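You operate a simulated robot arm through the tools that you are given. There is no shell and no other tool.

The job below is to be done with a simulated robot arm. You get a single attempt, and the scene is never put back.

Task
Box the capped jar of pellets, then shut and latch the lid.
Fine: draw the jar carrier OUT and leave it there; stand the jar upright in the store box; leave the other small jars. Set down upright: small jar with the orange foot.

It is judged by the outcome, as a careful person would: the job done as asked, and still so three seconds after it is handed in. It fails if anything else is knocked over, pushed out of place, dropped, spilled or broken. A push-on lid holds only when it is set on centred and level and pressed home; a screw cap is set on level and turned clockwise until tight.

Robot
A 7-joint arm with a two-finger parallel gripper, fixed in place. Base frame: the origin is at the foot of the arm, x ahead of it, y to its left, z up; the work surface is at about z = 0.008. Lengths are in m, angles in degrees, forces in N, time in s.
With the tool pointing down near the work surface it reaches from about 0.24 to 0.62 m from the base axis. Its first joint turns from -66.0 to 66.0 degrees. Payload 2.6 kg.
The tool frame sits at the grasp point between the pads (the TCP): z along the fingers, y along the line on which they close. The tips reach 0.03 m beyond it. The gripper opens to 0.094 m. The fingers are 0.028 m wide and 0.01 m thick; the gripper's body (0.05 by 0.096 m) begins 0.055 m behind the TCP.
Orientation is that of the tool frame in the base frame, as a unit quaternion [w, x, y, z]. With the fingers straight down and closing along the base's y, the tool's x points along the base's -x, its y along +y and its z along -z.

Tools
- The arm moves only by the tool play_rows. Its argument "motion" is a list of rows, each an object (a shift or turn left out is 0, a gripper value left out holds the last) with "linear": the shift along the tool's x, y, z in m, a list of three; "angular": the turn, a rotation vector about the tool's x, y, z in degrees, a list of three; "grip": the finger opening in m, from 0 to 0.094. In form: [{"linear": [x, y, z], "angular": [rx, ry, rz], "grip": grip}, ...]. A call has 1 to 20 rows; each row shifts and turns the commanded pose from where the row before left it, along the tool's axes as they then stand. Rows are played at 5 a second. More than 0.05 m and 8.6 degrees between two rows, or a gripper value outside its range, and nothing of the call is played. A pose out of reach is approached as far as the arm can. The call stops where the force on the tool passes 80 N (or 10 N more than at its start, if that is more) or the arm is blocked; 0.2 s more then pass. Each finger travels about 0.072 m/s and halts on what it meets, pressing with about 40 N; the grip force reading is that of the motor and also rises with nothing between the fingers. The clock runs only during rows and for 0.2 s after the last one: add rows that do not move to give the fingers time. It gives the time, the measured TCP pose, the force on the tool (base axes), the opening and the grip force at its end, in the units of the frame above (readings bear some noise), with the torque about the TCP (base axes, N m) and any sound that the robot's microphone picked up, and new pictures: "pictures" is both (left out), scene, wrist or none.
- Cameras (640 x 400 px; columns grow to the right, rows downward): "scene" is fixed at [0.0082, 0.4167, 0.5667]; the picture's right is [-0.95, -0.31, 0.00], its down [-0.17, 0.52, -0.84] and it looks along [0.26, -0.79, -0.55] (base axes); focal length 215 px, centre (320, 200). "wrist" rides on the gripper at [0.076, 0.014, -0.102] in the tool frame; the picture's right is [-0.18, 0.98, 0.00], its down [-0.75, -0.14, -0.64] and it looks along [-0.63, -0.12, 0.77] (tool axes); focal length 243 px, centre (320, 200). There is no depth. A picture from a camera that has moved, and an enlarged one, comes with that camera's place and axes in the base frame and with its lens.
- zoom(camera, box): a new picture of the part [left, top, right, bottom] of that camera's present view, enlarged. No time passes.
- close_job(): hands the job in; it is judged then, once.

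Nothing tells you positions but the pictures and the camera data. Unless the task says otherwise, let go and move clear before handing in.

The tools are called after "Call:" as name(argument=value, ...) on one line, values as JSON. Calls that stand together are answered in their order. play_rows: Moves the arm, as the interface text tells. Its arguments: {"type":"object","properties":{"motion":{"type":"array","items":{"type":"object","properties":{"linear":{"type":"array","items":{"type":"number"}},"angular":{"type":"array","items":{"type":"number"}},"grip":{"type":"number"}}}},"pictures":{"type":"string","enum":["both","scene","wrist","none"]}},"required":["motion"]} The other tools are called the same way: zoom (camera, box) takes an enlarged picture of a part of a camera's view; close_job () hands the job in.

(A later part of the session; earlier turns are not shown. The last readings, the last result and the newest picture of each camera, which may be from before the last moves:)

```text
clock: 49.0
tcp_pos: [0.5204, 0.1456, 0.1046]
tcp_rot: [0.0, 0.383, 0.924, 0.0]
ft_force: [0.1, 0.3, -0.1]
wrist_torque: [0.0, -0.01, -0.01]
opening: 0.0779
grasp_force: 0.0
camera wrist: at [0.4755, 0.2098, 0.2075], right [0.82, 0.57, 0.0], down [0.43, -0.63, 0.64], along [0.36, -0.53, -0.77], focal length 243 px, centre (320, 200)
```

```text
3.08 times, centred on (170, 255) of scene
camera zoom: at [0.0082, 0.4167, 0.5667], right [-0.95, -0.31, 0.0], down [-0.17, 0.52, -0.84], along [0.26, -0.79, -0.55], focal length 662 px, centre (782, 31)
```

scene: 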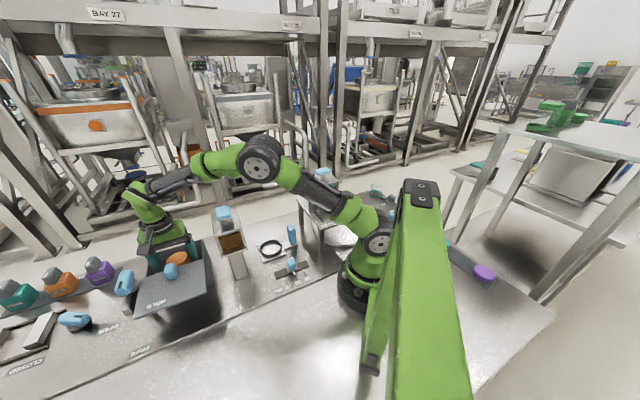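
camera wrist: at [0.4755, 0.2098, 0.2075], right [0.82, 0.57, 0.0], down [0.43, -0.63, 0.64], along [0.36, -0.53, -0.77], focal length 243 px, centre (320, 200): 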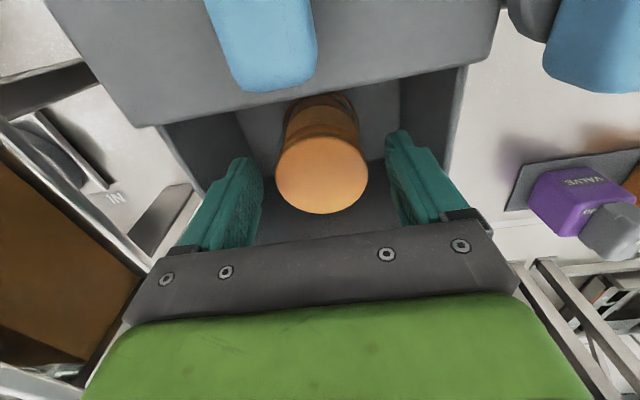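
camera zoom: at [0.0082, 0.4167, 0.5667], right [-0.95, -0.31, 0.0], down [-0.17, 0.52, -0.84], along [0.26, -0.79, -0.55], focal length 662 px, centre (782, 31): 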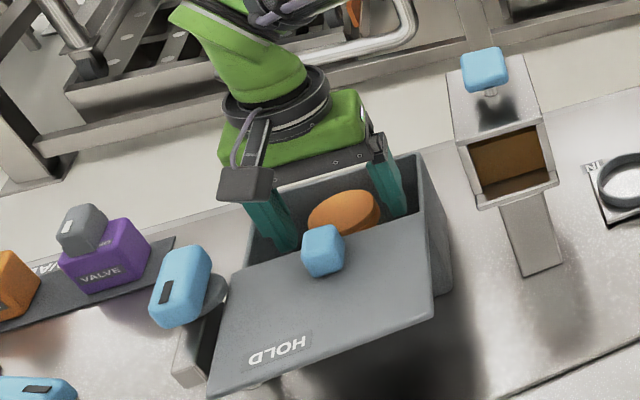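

The jar is standing on its own. I'll rise straight out of the box and look at the lid and latch.

Call:
play_rows(motion=[{"linear": [0, 0, -0.01]}, {"linear": [0, 0, -0.02]}, {"linear": [0, 0, -0.03]}, {"linear": [0, 0, -0.03]}, {"linear": [0, 0, -0.03]}, {}], pictures="both")

Call:
zoom(camera="wrist", box=[200, 0, 520, 200])

Call:
zoom(camera="scene", box=[60, 220, 220, 340])

```text
clock: 50.4
tcp_pos: [0.5187, 0.1473, 0.2239]
tcp_rot: [0.0, 0.382, 0.924, 0.0]
ft_force: [-0.6, 0.9, -0.5]
wrist_torque: [0.0, 0.01, 0.01]
opening: 0.0779
grasp_force: 0.0
camera wrist: at [0.4754, 0.2108, 0.3256], right [0.82, 0.57, 0.0], down [0.43, -0.63, 0.64], along [0.36, -0.53, -0.77], focal length 243 px, centre (320, 200)
```

scene: 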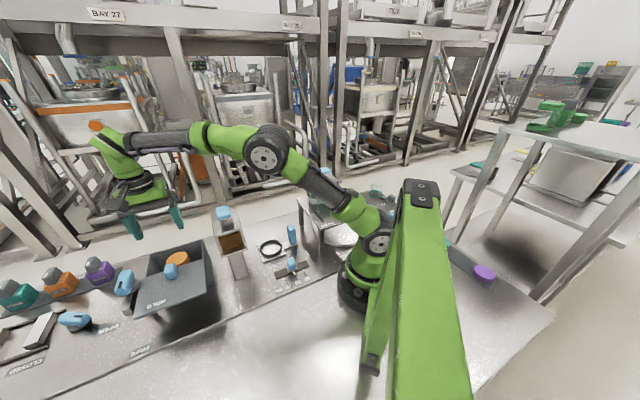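
wrist: 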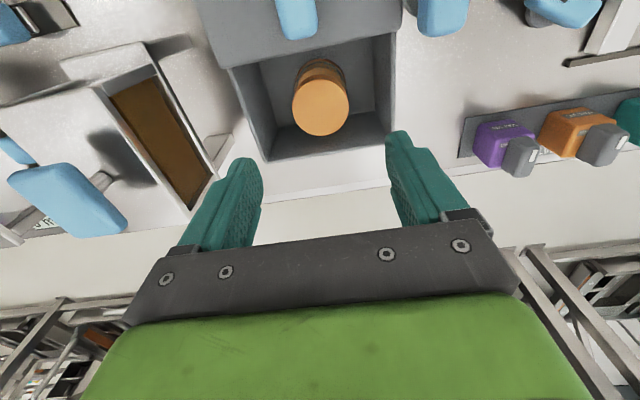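

```text
2.00 times, centred on (360, 100) of wrist
camera zoom: at [0.4754, 0.2108, 0.3256], right [0.82, 0.57, 0.0], down [0.43, -0.63, 0.64], along [0.36, -0.53, -0.77], focal length 485 px, centre (240, 400)
```

zoom: 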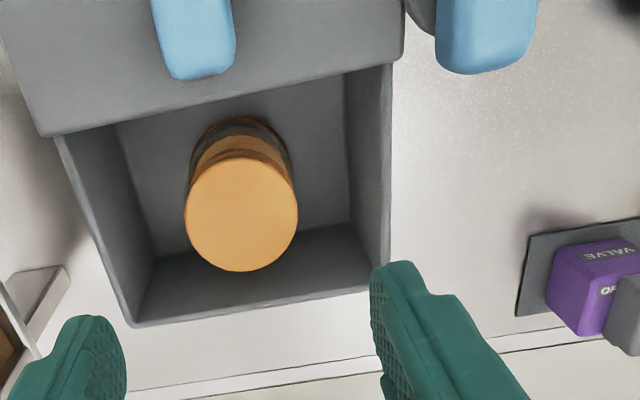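

```text
3.33 times, centred on (140, 280) of scene
camera zoom: at [0.0082, 0.4167, 0.5667], right [-0.95, -0.31, 0.0], down [-0.17, 0.52, -0.84], along [0.26, -0.79, -0.55], focal length 717 px, centre (920, -67)
```

zoom: 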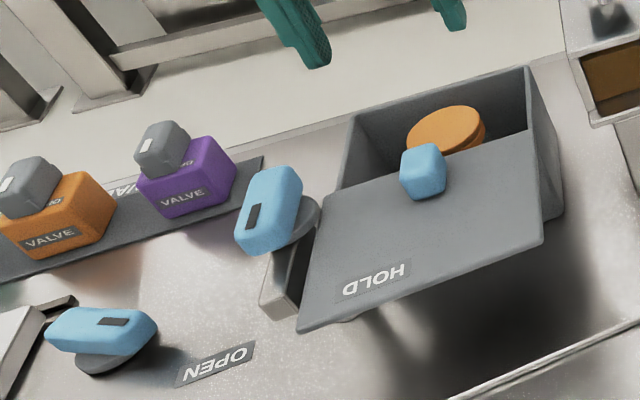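

The jar stands in the box with its cap below the rim. I'll back the camera off toward the front and up to see the whole lid, its knob and the latch.

Call:
play_rows(motion=[{"linear": [0.02, 0.01, -0.025]}, {"linear": [0.03, 0.01, -0.025]}, {"linear": [0.03, 0.01, -0.02]}, {"linear": [0.03, 0.01, 0]}, {}], pictures="both")

Call:
zoom(camera="wrist", box=[200, 0, 520, 200])

```text
clock: 51.6
tcp_pos: [0.4714, 0.2533, 0.2956]
tcp_rot: [0.0, 0.383, 0.924, 0.0]
ft_force: [0.0, 0.1, 0.1]
wrist_torque: [0.01, 0.0, -0.01]
opening: 0.0778
grasp_force: 0.0
camera wrist: at [0.4276, 0.3169, 0.3984], right [0.83, 0.56, 0.0], down [0.43, -0.63, 0.64], along [0.36, -0.53, -0.77], focal length 243 px, centre (320, 200)
```

scene: 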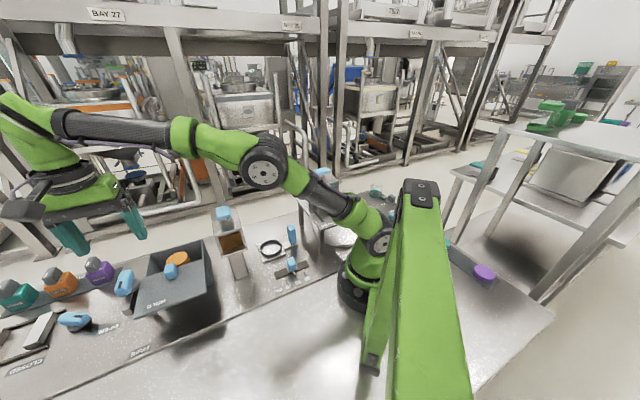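
wrist: 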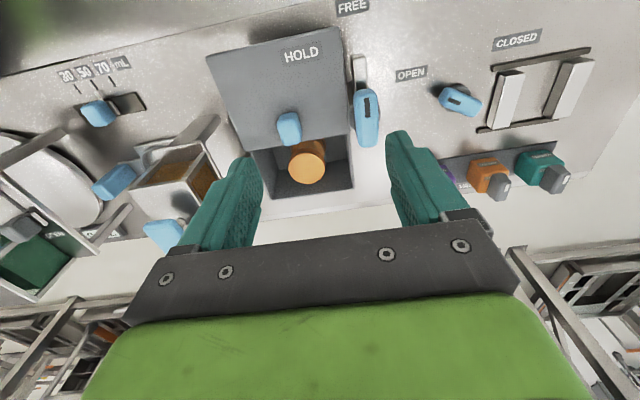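

```text
2.00 times, centred on (360, 100) of wrist
camera zoom: at [0.4276, 0.3169, 0.3984], right [0.83, 0.56, 0.0], down [0.43, -0.63, 0.64], along [0.36, -0.53, -0.77], focal length 485 px, centre (240, 400)
```

zoom: 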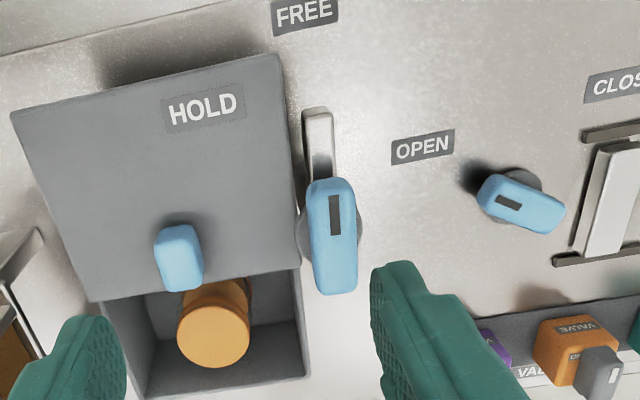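

I can see everything now. The lid is at u 0.40–0.54 with its knob near (u 0.470, v -0.190). The latch axis is near (0.556, -0.186), and its arm points at FREE. I'll position over the lid knob and check alignment.

Call:
play_rows(motion=[{"linear": [-0.018, -0.0212, 0.02]}, {"linear": [-0.018, -0.0212, 0.03]}, {"linear": [0, 0, 0.04]}, {}], pictures="both")

Call:
zoom(camera="wrist", box=[200, 0, 440, 200])

Call:
zoom(camera="scene", box=[80, 200, 240, 320])

```text
clock: 52.6
tcp_pos: [0.465, 0.1948, 0.206]
tcp_rot: [0.0, 0.383, 0.924, 0.0]
ft_force: [-0.6, -0.2, 0.5]
wrist_torque: [-0.01, -0.02, 0.0]
opening: 0.0781
grasp_force: 0.1
camera wrist: at [0.4201, 0.2597, 0.3085], right [0.83, 0.56, 0.0], down [0.43, -0.63, 0.64], along [0.36, -0.53, -0.77], focal length 243 px, centre (320, 200)
```

scene: 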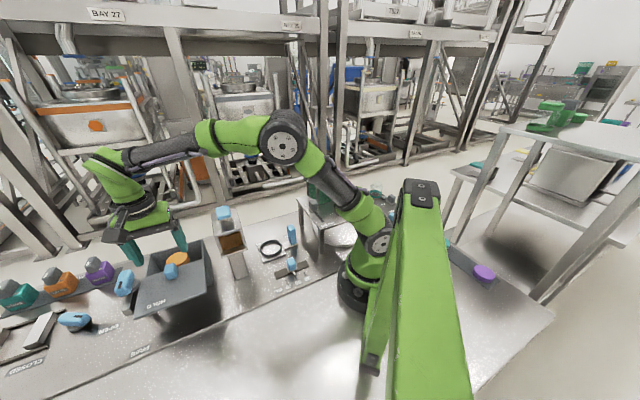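
wrist: 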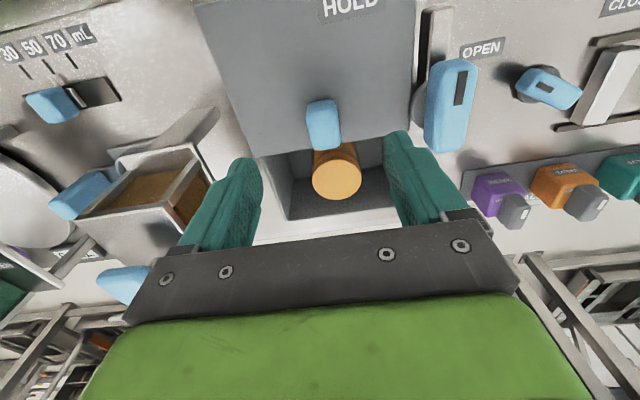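

```text
2.00 times, centred on (320, 100) of wrist
camera zoom: at [0.4201, 0.2597, 0.3085], right [0.83, 0.56, 0.0], down [0.43, -0.63, 0.64], along [0.36, -0.53, -0.77], focal length 485 px, centre (320, 400)
```

zoom: 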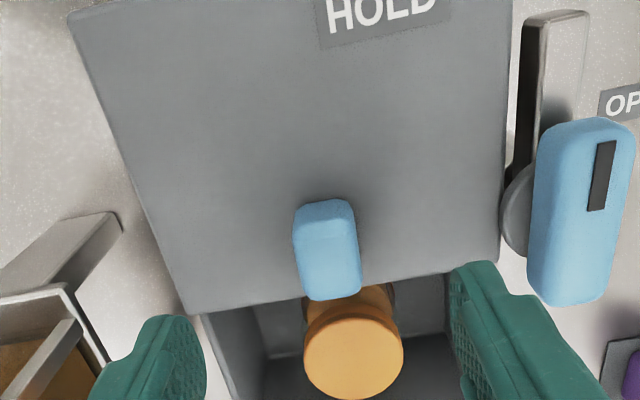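

```text
3.33 times, centred on (160, 260) of scene
camera zoom: at [0.0082, 0.4167, 0.5667], right [-0.95, -0.31, 0.0], down [-0.17, 0.52, -0.84], along [0.26, -0.79, -0.55], focal length 717 px, centre (853, 0)
```

zoom: 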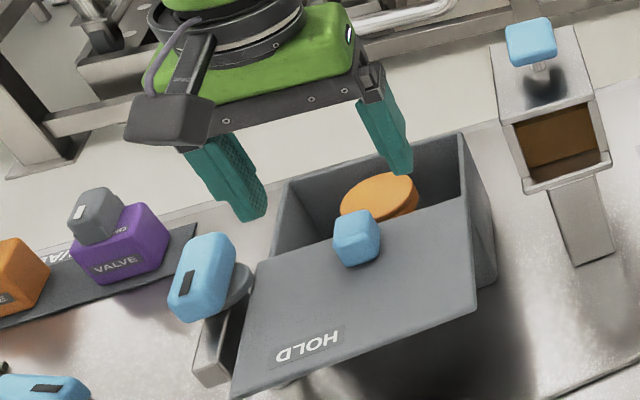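

The knob is under the gripper, within 3 mm. I'll lower the fingers astride it, keeping the tips just above the lid surface, and close.

Call:
play_rows(motion=[{"linear": [0, 0.003, 0.015]}, {"linear": [0, 0, 0.02]}, {"linear": [0, 0, 0.015]}, {"linear": [0, 0, 0.008]}, {}], pictures="both")

Call:
zoom(camera="scene", box=[100, 210, 220, 310])

Call:
zoom(camera="wrist", box=[200, 50, 440, 250])

```text
clock: 53.8
tcp_pos: [0.4697, 0.2001, 0.1459]
tcp_rot: [0.001, 0.383, 0.924, 0.0]
ft_force: [1.0, -0.1, 0.3]
wrist_torque: [0.0, -0.03, 0.0]
opening: 0.0778
grasp_force: 0.0
camera wrist: at [0.4249, 0.2623, 0.2485], right [0.83, 0.56, 0.0], down [0.43, -0.63, 0.64], along [0.36, -0.53, -0.77], focal length 243 px, centre (320, 200)
```

scene: 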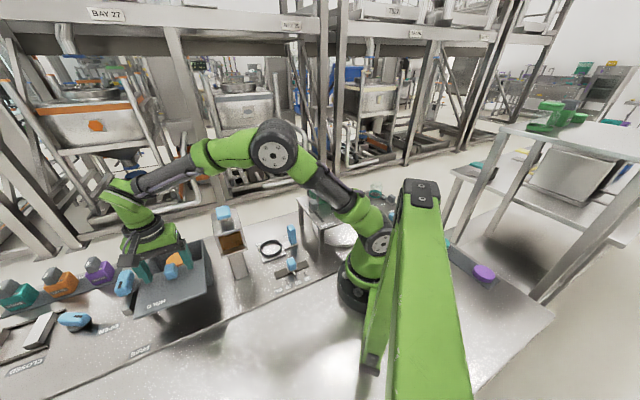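
wrist: 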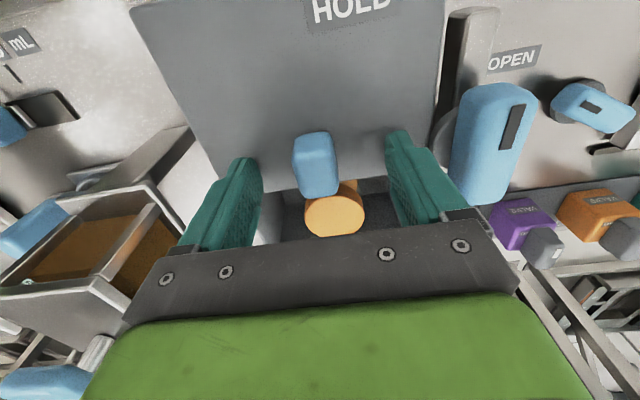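

```text
4.00 times, centred on (160, 260) of scene
camera zoom: at [0.0082, 0.4167, 0.5667], right [-0.95, -0.31, 0.0], down [-0.17, 0.52, -0.84], along [0.26, -0.79, -0.55], focal length 860 px, centre (960, -40)
```

zoom: 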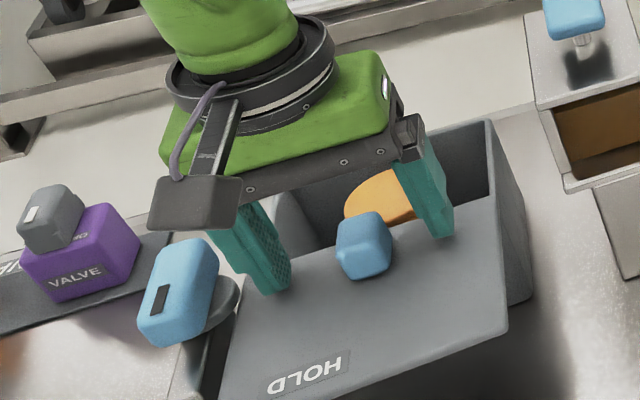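

```text
2.00 times, centred on (320, 150) of wrist
camera zoom: at [0.4249, 0.2623, 0.2485], right [0.83, 0.56, 0.0], down [0.43, -0.63, 0.64], along [0.36, -0.53, -0.77], focal length 485 px, centre (320, 300)
```

zoom: 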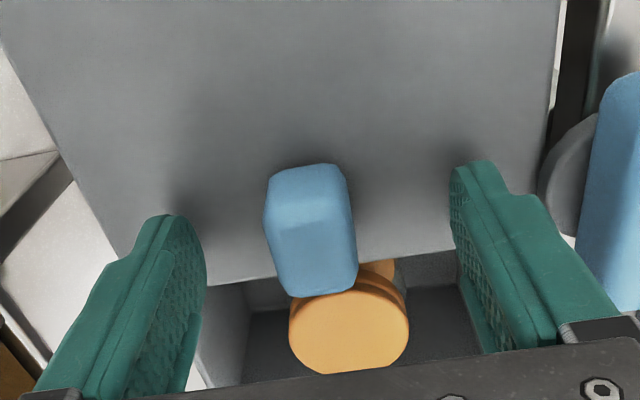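

The fingers straddle the knob with the tips just above the lid. I'll shift 3 mm to centre, then close on the knob.

Call:
play_rows(motion=[{"linear": [0, -0.003, 0]}, {"grip": 0.05}, {"grip": 0.035}, {"grip": 0.02}, {"grip": 0.02}, {"grip": 0.02}], pictures="wrist")

```text
clock: 55.2
tcp_pos: [0.4666, 0.1956, 0.1454]
tcp_rot: [0.0, 0.381, 0.924, 0.001]
ft_force: [9.0, 6.9, -2.5]
wrist_torque: [0.0, -0.24, -0.04]
opening: 0.026
grasp_force: 4.9
camera wrist: at [0.4224, 0.26, 0.249], right [0.82, 0.57, 0.0], down [0.43, -0.63, 0.64], along [0.36, -0.53, -0.77], focal length 243 px, centre (320, 200)
```

wrist: 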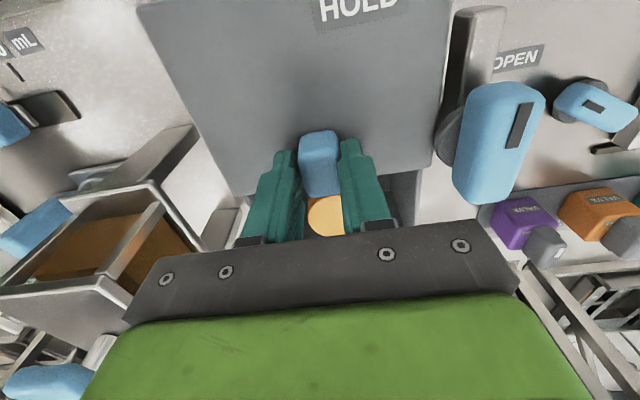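

One finger met the knob first, so I'll give the grip time to settle.

Call:
play_rows(motion=[{"linear": [0, 0.0006, 0]}, {"grip": 0.015}, {"grip": 0.015}, {"grip": 0.015}], pictures="none")

```text
clock: 56.2
tcp_pos: [0.4674, 0.1962, 0.1467]
tcp_rot: [0.0, 0.383, 0.924, 0.0]
ft_force: [13.6, 10.6, -6.8]
wrist_torque: [0.06, -0.24, -0.03]
opening: 0.0253
grasp_force: 8.6
```

The +u finger alone is pushing the knob, so the knob lies slightly toward +u of centre. I'll shift 2 mm that way.

Call:
play_rows(motion=[{"linear": [0, 0.001, 0]}, {"linear": [0, 0.001, 0]}, {}, {}], pictures="wrist")

Call:
zoom(camera="wrist", box=[220, 80, 420, 250])

```text
clock: 57.2
tcp_pos: [0.4683, 0.1972, 0.1472]
tcp_rot: [-0.001, 0.383, 0.924, 0.0]
ft_force: [-0.8, 0.0, -0.9]
wrist_torque: [0.03, -0.04, 0.2]
opening: 0.0235
grasp_force: 44.6
camera wrist: at [0.4237, 0.2611, 0.2493], right [0.83, 0.56, 0.0], down [0.43, -0.63, 0.64], along [0.36, -0.53, -0.77], focal length 243 px, centre (320, 200)
```

wrist: 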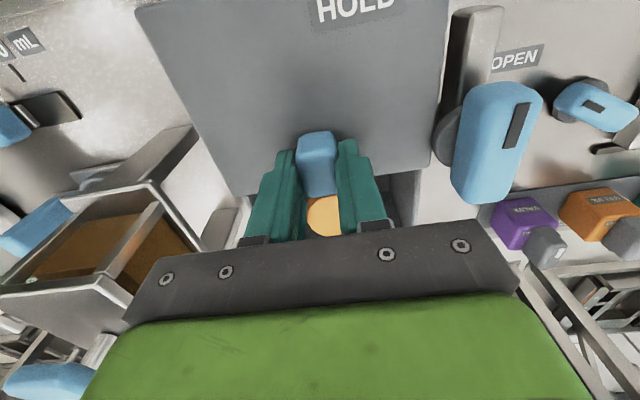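

```text
2.35 times, centred on (320, 165) of wrist
camera zoom: at [0.4237, 0.2611, 0.2493], right [0.83, 0.56, 0.0], down [0.43, -0.63, 0.64], along [0.36, -0.53, -0.77], focal length 571 px, centre (320, 282)
```

zoom: 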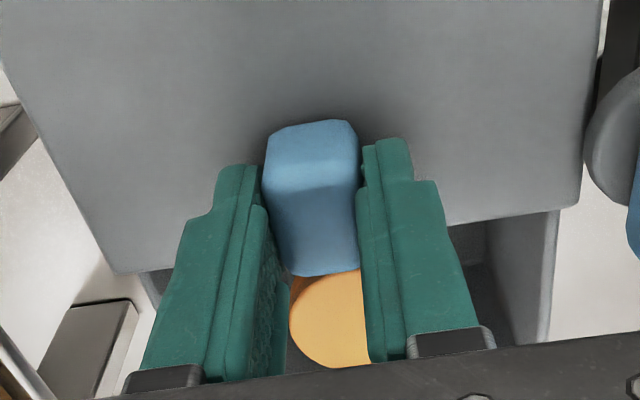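

The knob is now gripped evenly. I'll slide the lid toward -v over the box, starting slowly.

Call:
play_rows(motion=[{"linear": [-0.004, 0, 0]}, {"linear": [-0.006, 0, 0]}, {"linear": [-0.008, 0, 0]}, {}], pictures="both")

Call:
zoom(camera="scene", box=[80, 200, 240, 320])

```text
clock: 58.2
tcp_pos: [0.4813, 0.1839, 0.1477]
tcp_rot: [0.0, 0.383, 0.924, -0.001]
ft_force: [-13.5, -13.6, 8.3]
wrist_torque: [0.41, 0.69, 0.37]
opening: 0.0235
grasp_force: 44.9
camera wrist: at [0.437, 0.248, 0.2493], right [0.83, 0.56, 0.0], down [0.43, -0.63, 0.64], along [0.36, -0.53, -0.77], focal length 243 px, centre (320, 200)
```

scene: 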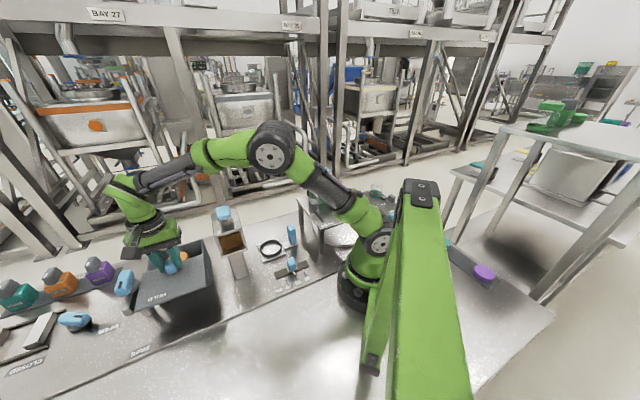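
wrist: 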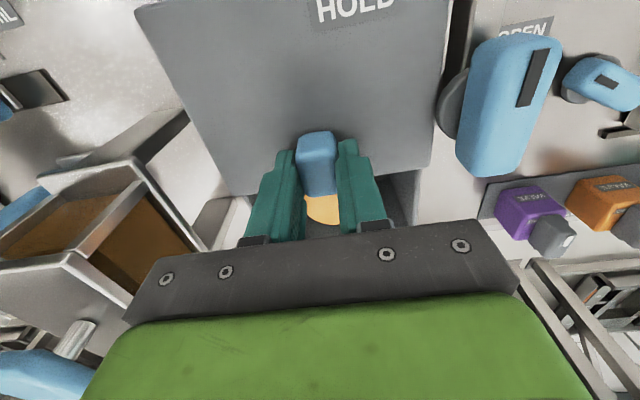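

```text
3.33 times, centred on (160, 260) of scene
camera zoom: at [0.0081, 0.4167, 0.5668], right [-0.95, -0.31, 0.0], down [-0.17, 0.52, -0.84], along [0.26, -0.79, -0.55], focal length 717 px, centre (853, 0)
```

zoom: 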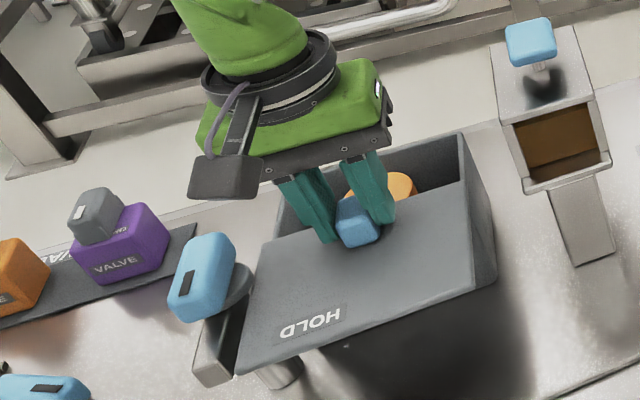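

The lid slides with the knob. I'll correct a slight sideways load and keep closing it.

Call:
play_rows(motion=[{"linear": [-0.006, -0.0006, 0]}, {"linear": [-0.008, -0.0002, 0]}, {"linear": [-0.008, -0.0002, 0]}, {"linear": [-0.008, -0.0002, 0]}, {}], pictures="wrist")

```text
clock: 59.4
tcp_pos: [0.5024, 0.1616, 0.1479]
tcp_rot: [0.0, 0.384, 0.923, -0.002]
ft_force: [-19.7, -19.7, 7.5]
wrist_torque: [0.03, 0.46, 0.18]
opening: 0.0234
grasp_force: 45.6
camera wrist: at [0.4584, 0.2265, 0.2492], right [0.83, 0.56, 0.0], down [0.43, -0.63, 0.64], along [0.36, -0.53, -0.77], focal length 243 px, centre (320, 200)
```

wrist: 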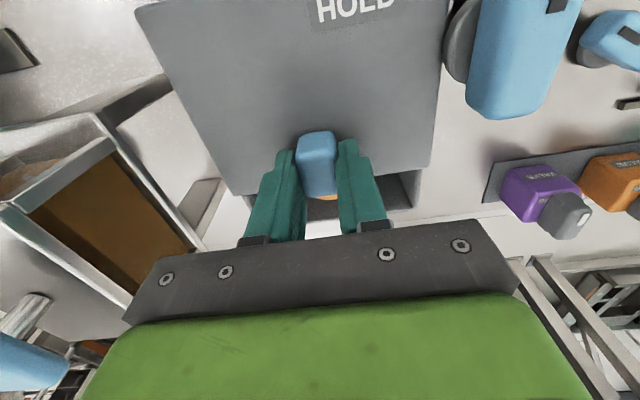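

The lid's track drifts slightly toward -u compared with my axes. I'll correct more strongly and continue.

Call:
play_rows(motion=[{"linear": [0, -0.001, 0]}, {"linear": [-0.007, -0.0005, 0]}, {"linear": [-0.007, -0.0005, 0]}, {"linear": [-0.007, -0.0004, 0]}, {}], pictures="wrist")

Call:
zoom(camera="scene", box=[80, 200, 240, 320])

```text
clock: 60.6
tcp_pos: [0.5151, 0.1495, 0.1475]
tcp_rot: [0.001, 0.379, 0.925, 0.004]
ft_force: [25.0, 24.6, -16.5]
wrist_torque: [-0.52, -0.78, -0.61]
opening: 0.024
grasp_force: 45.0
camera wrist: at [0.4697, 0.2127, 0.2495], right [0.82, 0.57, 0.01], down [0.44, -0.63, 0.64], along [0.37, -0.52, -0.77], focal length 243 px, centre (320, 200)
```

wrist: 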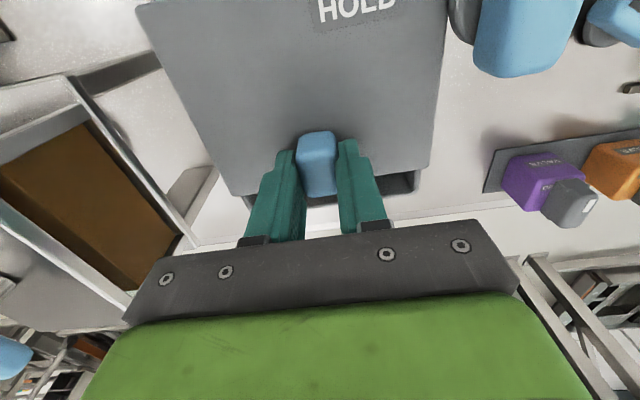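

```text
3.33 times, centred on (160, 260) of scene
camera zoom: at [0.0083, 0.4168, 0.5667], right [-0.95, -0.31, 0.0], down [-0.17, 0.52, -0.84], along [0.26, -0.79, -0.55], focal length 717 px, centre (853, 0)
```

zoom: 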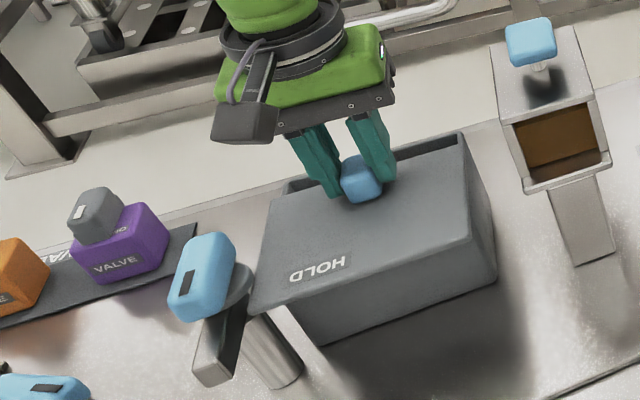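

I over-corrected, and the track actually runs straight along -v. I'll undo about 1.3 mm of that and continue closing; roughly 28 mm remain.

Call:
play_rows(motion=[{"linear": [0, 0.0013, 0]}, {"linear": [-0.006, 0, 0]}, {"linear": [-0.006, 0, 0]}, {"linear": [-0.006, 0, 0]}, {}], pictures="wrist")

Call:
zoom(camera="scene", box=[80, 200, 240, 320])

```text
clock: 61.8
tcp_pos: [0.5285, 0.1365, 0.1467]
tcp_rot: [0.0, 0.381, 0.925, 0.003]
ft_force: [25.7, 26.0, -21.2]
wrist_torque: [-0.08, -0.58, -0.22]
opening: 0.0234
grasp_force: 45.5
camera wrist: at [0.4838, 0.1995, 0.2496], right [0.82, 0.57, 0.0], down [0.43, -0.63, 0.64], along [0.36, -0.53, -0.77], focal length 243 px, centre (320, 200)
```

wrist: 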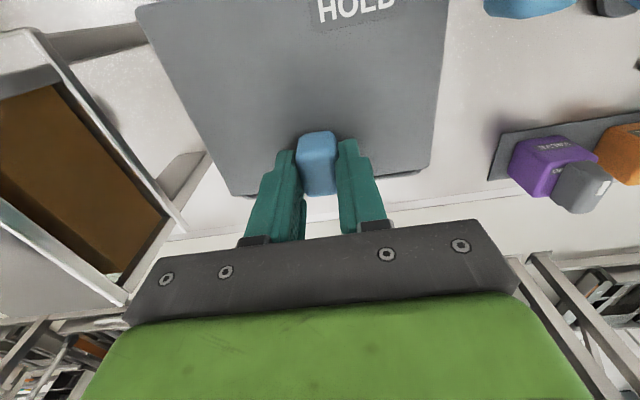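

```text
3.33 times, centred on (160, 260) of scene
camera zoom: at [0.0083, 0.4168, 0.5667], right [-0.95, -0.31, 0.0], down [-0.17, 0.52, -0.84], along [0.26, -0.79, -0.55], focal length 717 px, centre (853, 0)
```

zoom: 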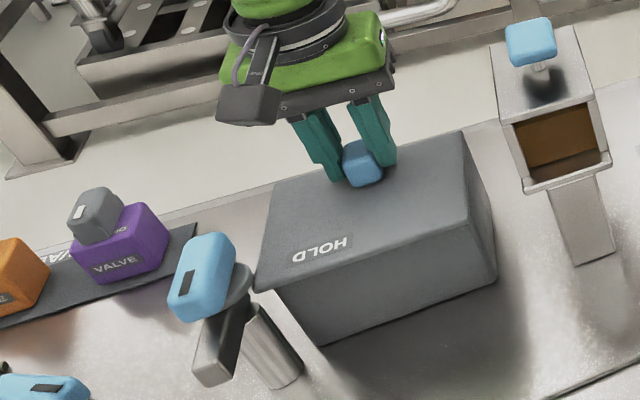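

The lid is almost over the box. I'll relieve the side load and push the last centimetre in small steps until it meets its stop.

Call:
play_rows(motion=[{"linear": [0, 0.0012, 0.0006]}, {"linear": [-0.003, 0, 0]}, {"linear": [-0.003, 0, 0]}, {"linear": [-0.002, 0, 0]}, {}], pictures="wrist")

Call:
zoom(camera="scene", box=[80, 200, 240, 320])

Call:
zoom(camera="wrist", box=[120, 0, 480, 230])

```text
clock: 63.0
tcp_pos: [0.5334, 0.1318, 0.1471]
tcp_rot: [0.0, 0.383, 0.924, 0.001]
ft_force: [16.1, 15.6, -9.6]
wrist_torque: [0.79, 0.26, -0.11]
opening: 0.0233
grasp_force: 44.6
camera wrist: at [0.4893, 0.1948, 0.2496], right [0.83, 0.56, 0.0], down [0.43, -0.63, 0.64], along [0.36, -0.53, -0.77], focal length 243 px, centre (320, 200)
```

wrist: 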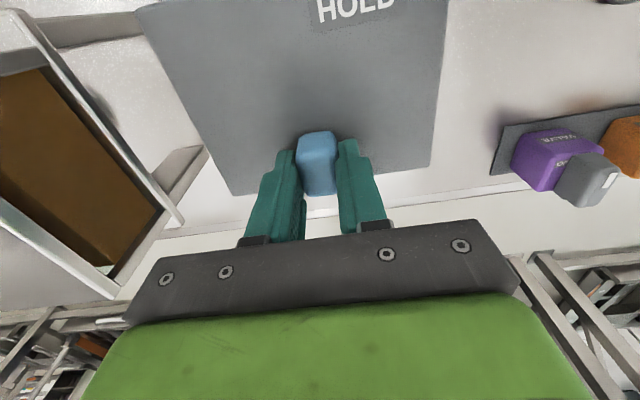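

```text
3.33 times, centred on (160, 260) of scene
camera zoom: at [0.0083, 0.4167, 0.5667], right [-0.95, -0.31, 0.0], down [-0.17, 0.52, -0.84], along [0.26, -0.79, -0.55], focal length 717 px, centre (853, 0)
```

zoom: 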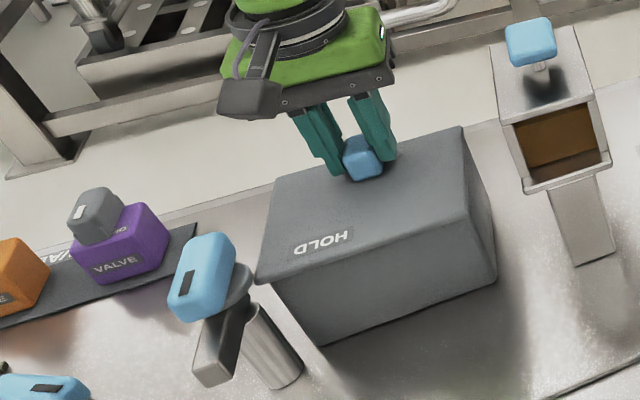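

```text
1.74 times, centred on (300, 115) of wrist
camera zoom: at [0.4893, 0.1948, 0.2496], right [0.83, 0.56, 0.0], down [0.43, -0.63, 0.64], along [0.36, -0.53, -0.77], focal length 422 px, centre (355, 348)
```

zoom: 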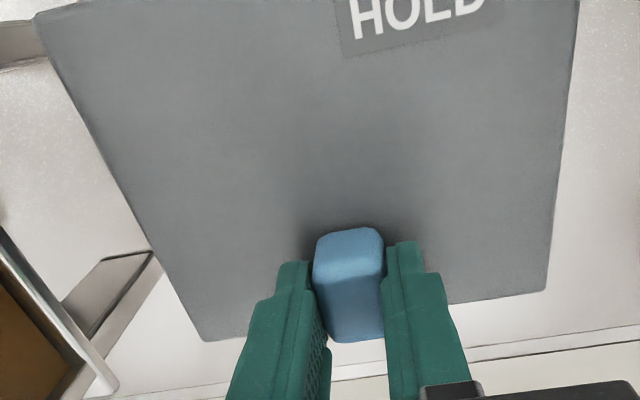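

The lid covers the opening with no stop felt yet. I'll push a few more millimetres in small steps.

Call:
play_rows(motion=[{"linear": [-0.002, 0.0005, 0]}, {"linear": [-0.002, 0, 0]}, {"linear": [-0.001, 0, 0]}, {}], pictures="none")

```text
clock: 64.0
tcp_pos: [0.5384, 0.127, 0.1471]
tcp_rot: [-0.001, 0.382, 0.924, 0.001]
ft_force: [13.4, 11.1, -11.8]
wrist_torque: [0.73, 0.29, 0.05]
opening: 0.0237
grasp_force: 44.7
```

Call:
zoom(camera="scene", box=[100, 210, 220, 310])

Call:
zoom(camera="wrist", box=[120, 0, 480, 230])

```text
4.00 times, centred on (160, 260) of scene
camera zoom: at [0.0083, 0.4167, 0.5667], right [-0.95, -0.31, 0.0], down [-0.17, 0.52, -0.84], along [0.26, -0.79, -0.55], focal length 860 px, centre (960, -40)
```

zoom: 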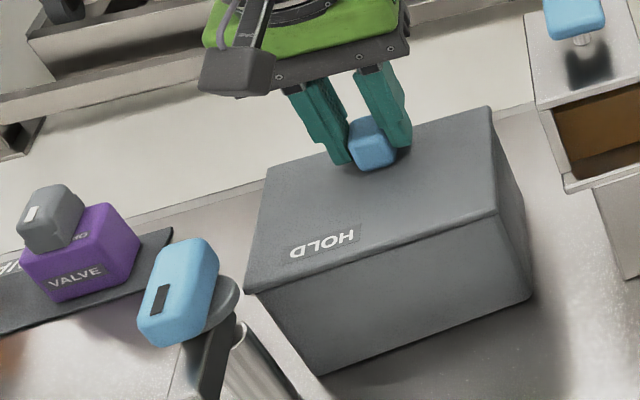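

```text
1.74 times, centred on (300, 115) of wrist
camera zoom: at [0.4939, 0.1905, 0.2495], right [0.82, 0.57, 0.0], down [0.43, -0.63, 0.64], along [0.36, -0.53, -0.77], focal length 422 px, centre (355, 348)
```

zoom: 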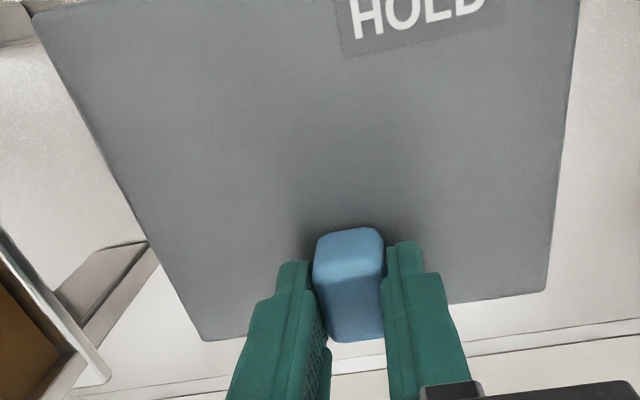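

The lid sits flush over the box. I'll push gently once more to confirm it's at its stop.

Call:
play_rows(motion=[{"linear": [-0.001, 0.0005, 0]}, {"linear": [-0.001, 0, 0]}, {"linear": [-0.001, 0, 0]}, {}], pictures="none")

```text
clock: 65.0
tcp_pos: [0.5392, 0.127, 0.1474]
tcp_rot: [-0.004, 0.383, 0.924, 0.001]
ft_force: [-33.9, 5.1, 7.3]
wrist_torque: [-0.46, -0.19, 0.25]
opening: 0.0235
grasp_force: 44.9
```

The force rose to 28 N with no more travel, so the lid is home against its stop. I'll relieve the push, open the fingers and rise.

Call:
play_rows(motion=[{"linear": [0.001, -0.0005, 0]}, {"linear": [0.0006, 0, 0]}, {"grip": 0.03}, {"grip": 0.045}, {"grip": 0.06}, {"linear": [0, 0, -0.02]}, {"linear": [0, 0, -0.03]}, {"linear": [0, 0, -0.03]}, {"linear": [0.02, 0, -0.02]}, {}], pictures="both")

Call:
zoom(camera="scene", box=[80, 210, 220, 330])

```text
clock: 67.2
tcp_pos: [0.5251, 0.1401, 0.2465]
tcp_rot: [0.0, 0.382, 0.924, 0.001]
ft_force: [0.6, -0.4, 0.1]
wrist_torque: [0.0, -0.04, -0.01]
opening: 0.0599
grasp_force: 0.0
camera wrist: at [0.4811, 0.2039, 0.3489], right [0.82, 0.57, 0.0], down [0.43, -0.63, 0.64], along [0.36, -0.53, -0.77], focal length 243 px, centre (320, 200)
```

scene: 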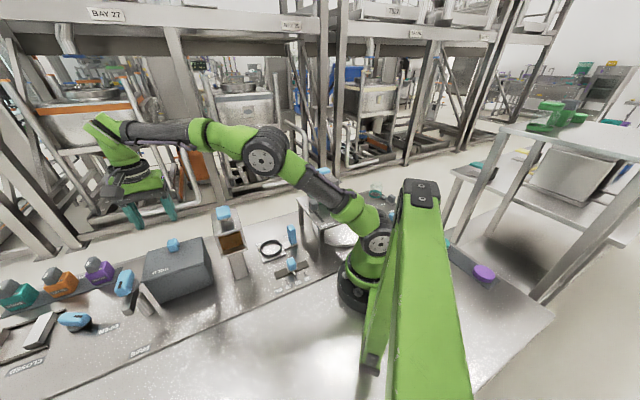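
wrist: 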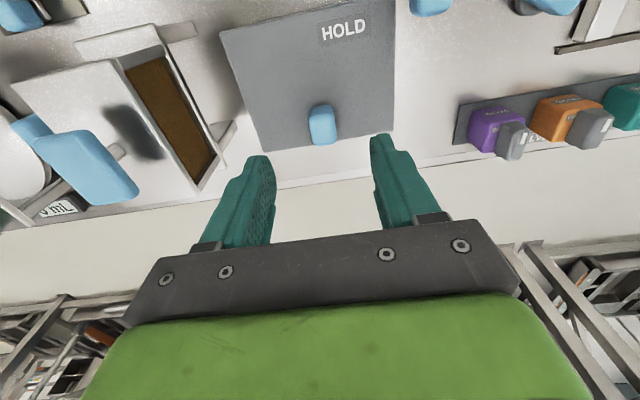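

```text
3.33 times, centred on (150, 270) of scene
camera zoom: at [0.0082, 0.4167, 0.5667], right [-0.95, -0.31, 0.0], down [-0.17, 0.52, -0.84], along [0.26, -0.79, -0.55], focal length 717 px, centre (887, -33)
```

zoom: 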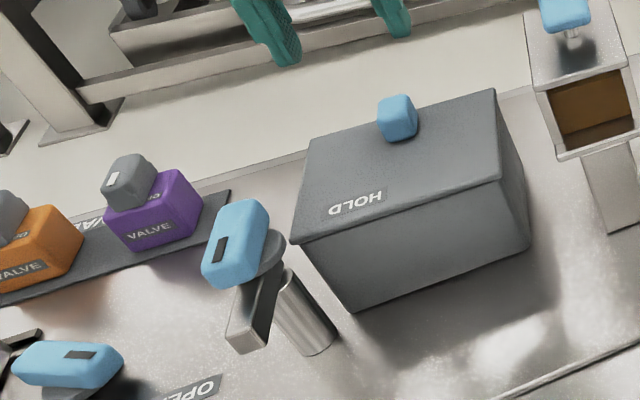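

The lid is shut, with its HOLD mark beside the latch. I'll move to where the camera can measure the latch knob precisely.

Call:
play_rows(motion=[{"linear": [0.03, 0.02, 0]}, {"linear": [0.035, 0.02, -0.02]}, {"linear": [0.035, 0.02, -0.02]}, {"linear": [0.02, 0.01, 0]}, {}], pictures="wrist")

Call:
zoom(camera="wrist", box=[200, 0, 440, 150])

```text
clock: 68.4
tcp_pos: [0.486, 0.2807, 0.2871]
tcp_rot: [0.001, 0.382, 0.924, 0.001]
ft_force: [0.2, -0.3, 0.0]
wrist_torque: [0.02, 0.01, -0.01]
opening: 0.0599
grasp_force: 0.0
out of reach, approached as far as the arm can: row 4
camera wrist: at [0.441, 0.3444, 0.3892], right [0.82, 0.57, 0.0], down [0.43, -0.63, 0.64], along [0.36, -0.53, -0.77], focal length 243 px, centre (320, 200)
```

wrist: 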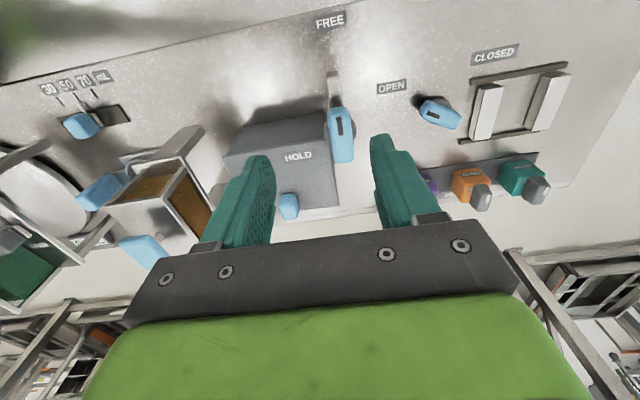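

```text
2.67 times, centred on (320, 75) of wrist
camera zoom: at [0.441, 0.3444, 0.3892], right [0.82, 0.57, 0.0], down [0.43, -0.63, 0.64], along [0.36, -0.53, -0.77], focal length 647 px, centre (320, 533)
```

zoom: 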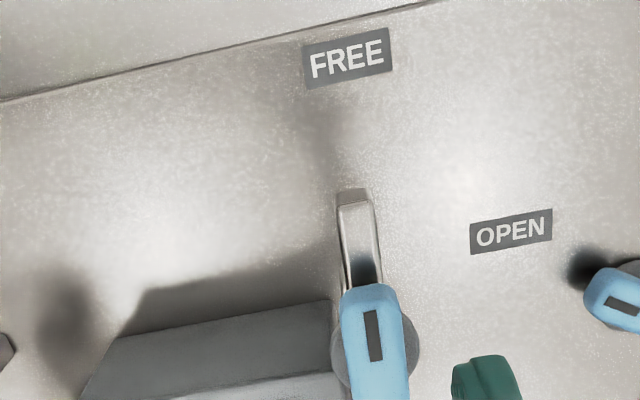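

Call:
zoom(camera="wrist", box=[290, 60, 390, 180])

Call:
zoom(camera="scene", box=[95, 250, 165, 310])

```text
3.33 times, centred on (340, 120) of wrist
camera zoom: at [0.441, 0.3444, 0.3892], right [0.82, 0.57, 0.0], down [0.43, -0.63, 0.64], along [0.36, -0.53, -0.77], focal length 809 px, centre (253, 467)
```

zoom: 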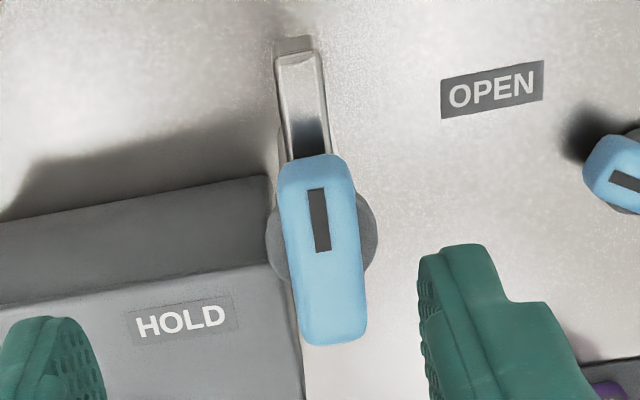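

```text
6.67 times, centred on (130, 280) of scene
camera zoom: at [0.0081, 0.4167, 0.5667], right [-0.95, -0.31, 0.0], down [-0.17, 0.52, -0.84], along [0.26, -0.79, -0.55], focal length 1433 px, centre (1587, -333)
```

zoom: 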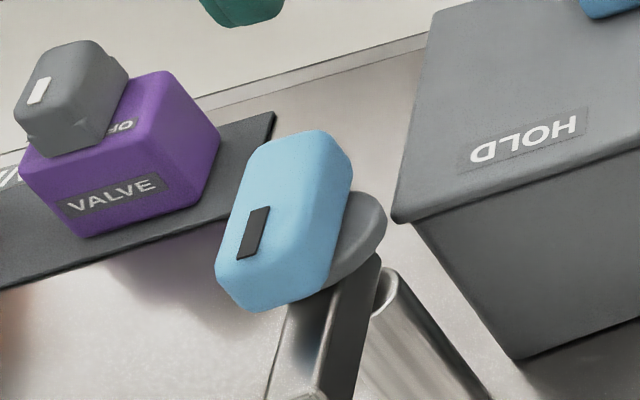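

The latch axis is near (u 0.556, v -0.189), and the knob is about 0.028 m wide with its long side along v. I'll move above it with the fingers either side and check.

Call:
play_rows(motion=[{"linear": [-0.015, 0, 0.03]}, {"linear": [-0.015, 0.005, 0.03]}, {"linear": [-0.013, 0.009, 0.02]}, {}], pictures="both")

Call:
zoom(camera="wrist", box=[220, 40, 420, 220])

Call:
zoom(camera="scene", box=[70, 210, 190, 310])

```text
clock: 69.4
tcp_pos: [0.5294, 0.2575, 0.204]
tcp_rot: [0.001, 0.383, 0.924, 0.0]
ft_force: [0.3, 0.5, -0.2]
wrist_torque: [-0.01, -0.01, 0.04]
opening: 0.0601
grasp_force: 0.0
camera wrist: at [0.4847, 0.3199, 0.3074], right [0.83, 0.56, 0.0], down [0.43, -0.63, 0.64], along [0.36, -0.53, -0.77], focal length 243 px, centre (320, 200)
```

scene: 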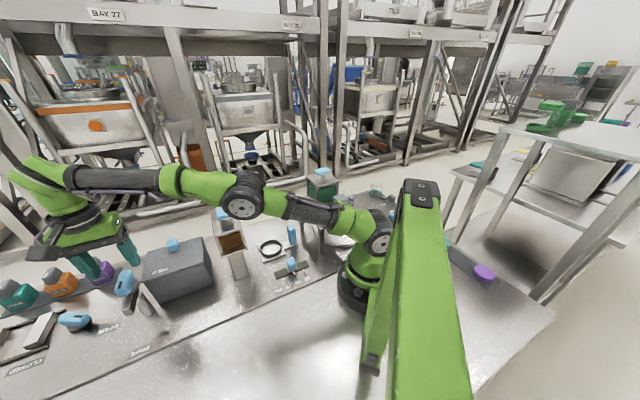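
wrist: 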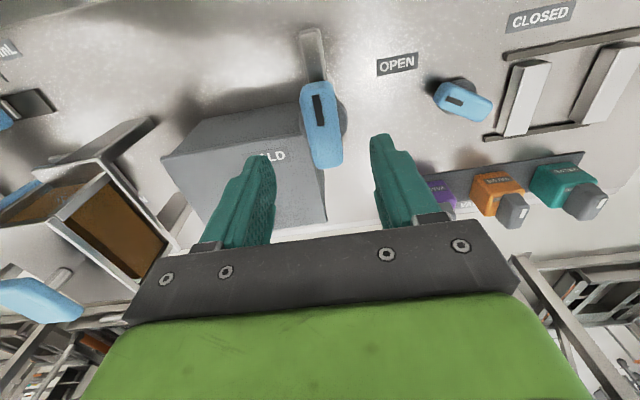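

```text
2.22 times, centred on (320, 130) of wrist
camera zoom: at [0.4847, 0.3199, 0.3074], right [0.83, 0.56, 0.0], down [0.43, -0.63, 0.64], along [0.36, -0.53, -0.77], focal length 539 px, centre (320, 356)
```

zoom: 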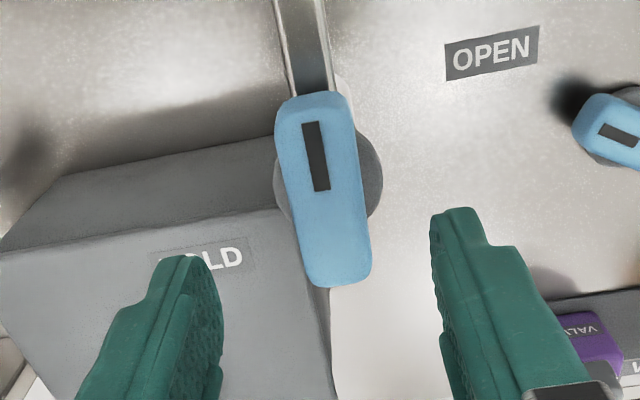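

```text
4.00 times, centred on (130, 260) of scene
camera zoom: at [0.0082, 0.4167, 0.5667], right [-0.95, -0.31, 0.0], down [-0.17, 0.52, -0.84], along [0.26, -0.79, -0.55], focal length 860 px, centre (1080, -40)
```

zoom: 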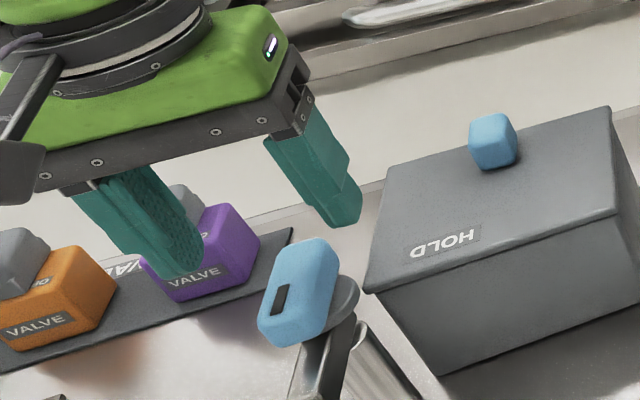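

The knob is centred under the gripper within a couple of millimetres, spanning z about 0.125–0.155. I'll lower astride it, stopping above the disc.

Call:
play_rows(motion=[{"linear": [0.002, 0, 0.015]}, {"linear": [0, 0, 0.015]}, {"linear": [0, 0, 0.012]}, {"linear": [0, 0, 0.008]}, {}], pictures="both")

Call:
zoom(camera="wrist", box=[220, 40, 420, 240])

Call:
zoom(camera="scene", box=[70, 220, 190, 320])

```text
clock: 70.6
tcp_pos: [0.525, 0.2569, 0.1536]
tcp_rot: [0.0, 0.382, 0.924, 0.0]
ft_force: [0.3, 0.0, 0.9]
wrist_torque: [0.02, 0.0, 0.06]
opening: 0.06
grasp_force: 0.0
camera wrist: at [0.4821, 0.3203, 0.2574], right [0.82, 0.57, 0.0], down [0.43, -0.63, 0.64], along [0.36, -0.53, -0.77], focal length 243 px, centre (320, 200)
```

scene: 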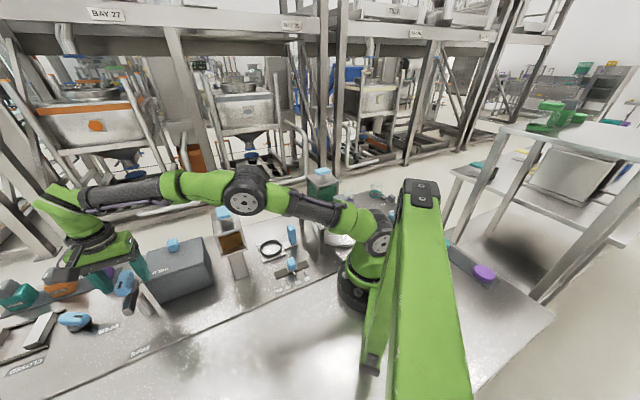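
wrist: 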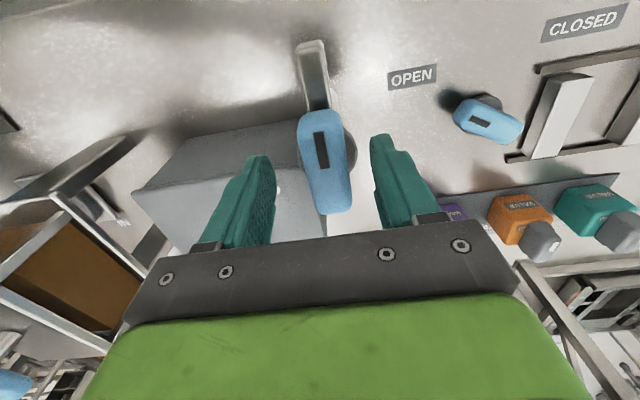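

```text
2.00 times, centred on (320, 140) of wrist
camera zoom: at [0.4821, 0.3203, 0.2574], right [0.82, 0.57, 0.0], down [0.43, -0.63, 0.64], along [0.36, -0.53, -0.77], focal length 485 px, centre (320, 320)
```

zoom: 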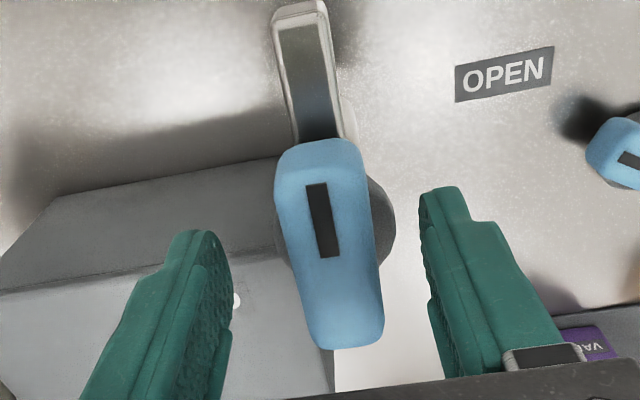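

```text
4.00 times, centred on (130, 270) of scene
camera zoom: at [0.0082, 0.4167, 0.5667], right [-0.95, -0.31, 0.0], down [-0.17, 0.52, -0.84], along [0.26, -0.79, -0.55], focal length 860 px, centre (1080, -80)
```

zoom: 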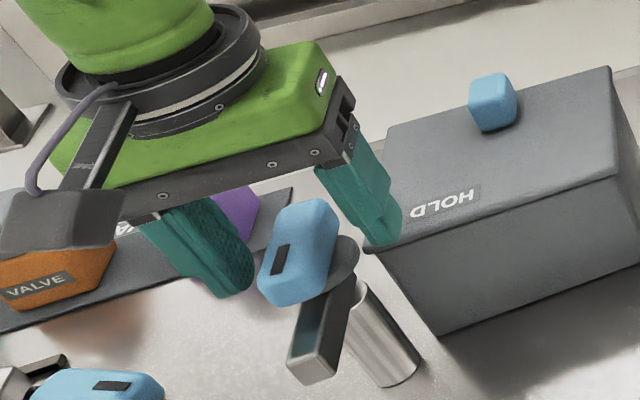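

The fingers are astride the latch knob and clear of the disc. I'll close on it and read the side load.

Call:
play_rows(motion=[{"grip": 0.05}, {"grip": 0.042}, {"grip": 0.036}, {"grip": 0.03}, {"grip": 0.025}, {"grip": 0.025}], pictures="wrist")

```text
clock: 72.0
tcp_pos: [0.526, 0.2572, 0.1553]
tcp_rot: [0.001, 0.382, 0.924, 0.001]
ft_force: [11.6, 7.0, -3.2]
wrist_torque: [-0.04, -0.14, 0.03]
opening: 0.0325
grasp_force: 6.3
camera wrist: at [0.4822, 0.3203, 0.2575], right [0.82, 0.57, 0.0], down [0.43, -0.63, 0.64], along [0.36, -0.53, -0.77], focal length 243 px, centre (320, 200)
```

wrist: 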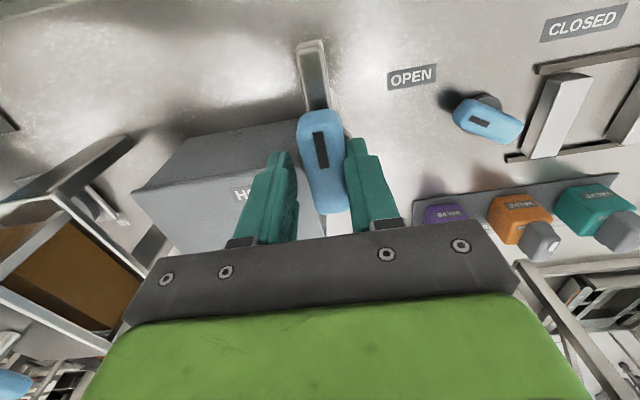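

As before, the +u finger touched first, so I'll shift 2 mm toward +u to balance.

Call:
play_rows(motion=[{"linear": [0, 0.001, 0]}, {"linear": [0, 0.001, 0]}, {}, {}], pictures="none")

```text
clock: 73.0
tcp_pos: [0.5274, 0.257, 0.1544]
tcp_rot: [0.0, 0.383, 0.924, -0.001]
ft_force: [6.1, 2.8, 3.2]
wrist_torque: [0.14, -0.02, 0.0]
opening: 0.0288
grasp_force: 3.3
```

Call:
play_rows(motion=[{"linear": [0, 0.001, 0]}, {}, {}], pictures="none")

```text
clock: 73.8
tcp_pos: [0.5275, 0.2587, 0.1559]
tcp_rot: [-0.001, 0.383, 0.924, 0.001]
ft_force: [4.9, 1.0, 5.6]
wrist_torque: [0.08, -0.02, 0.02]
opening: 0.027
grasp_force: 1.6
```

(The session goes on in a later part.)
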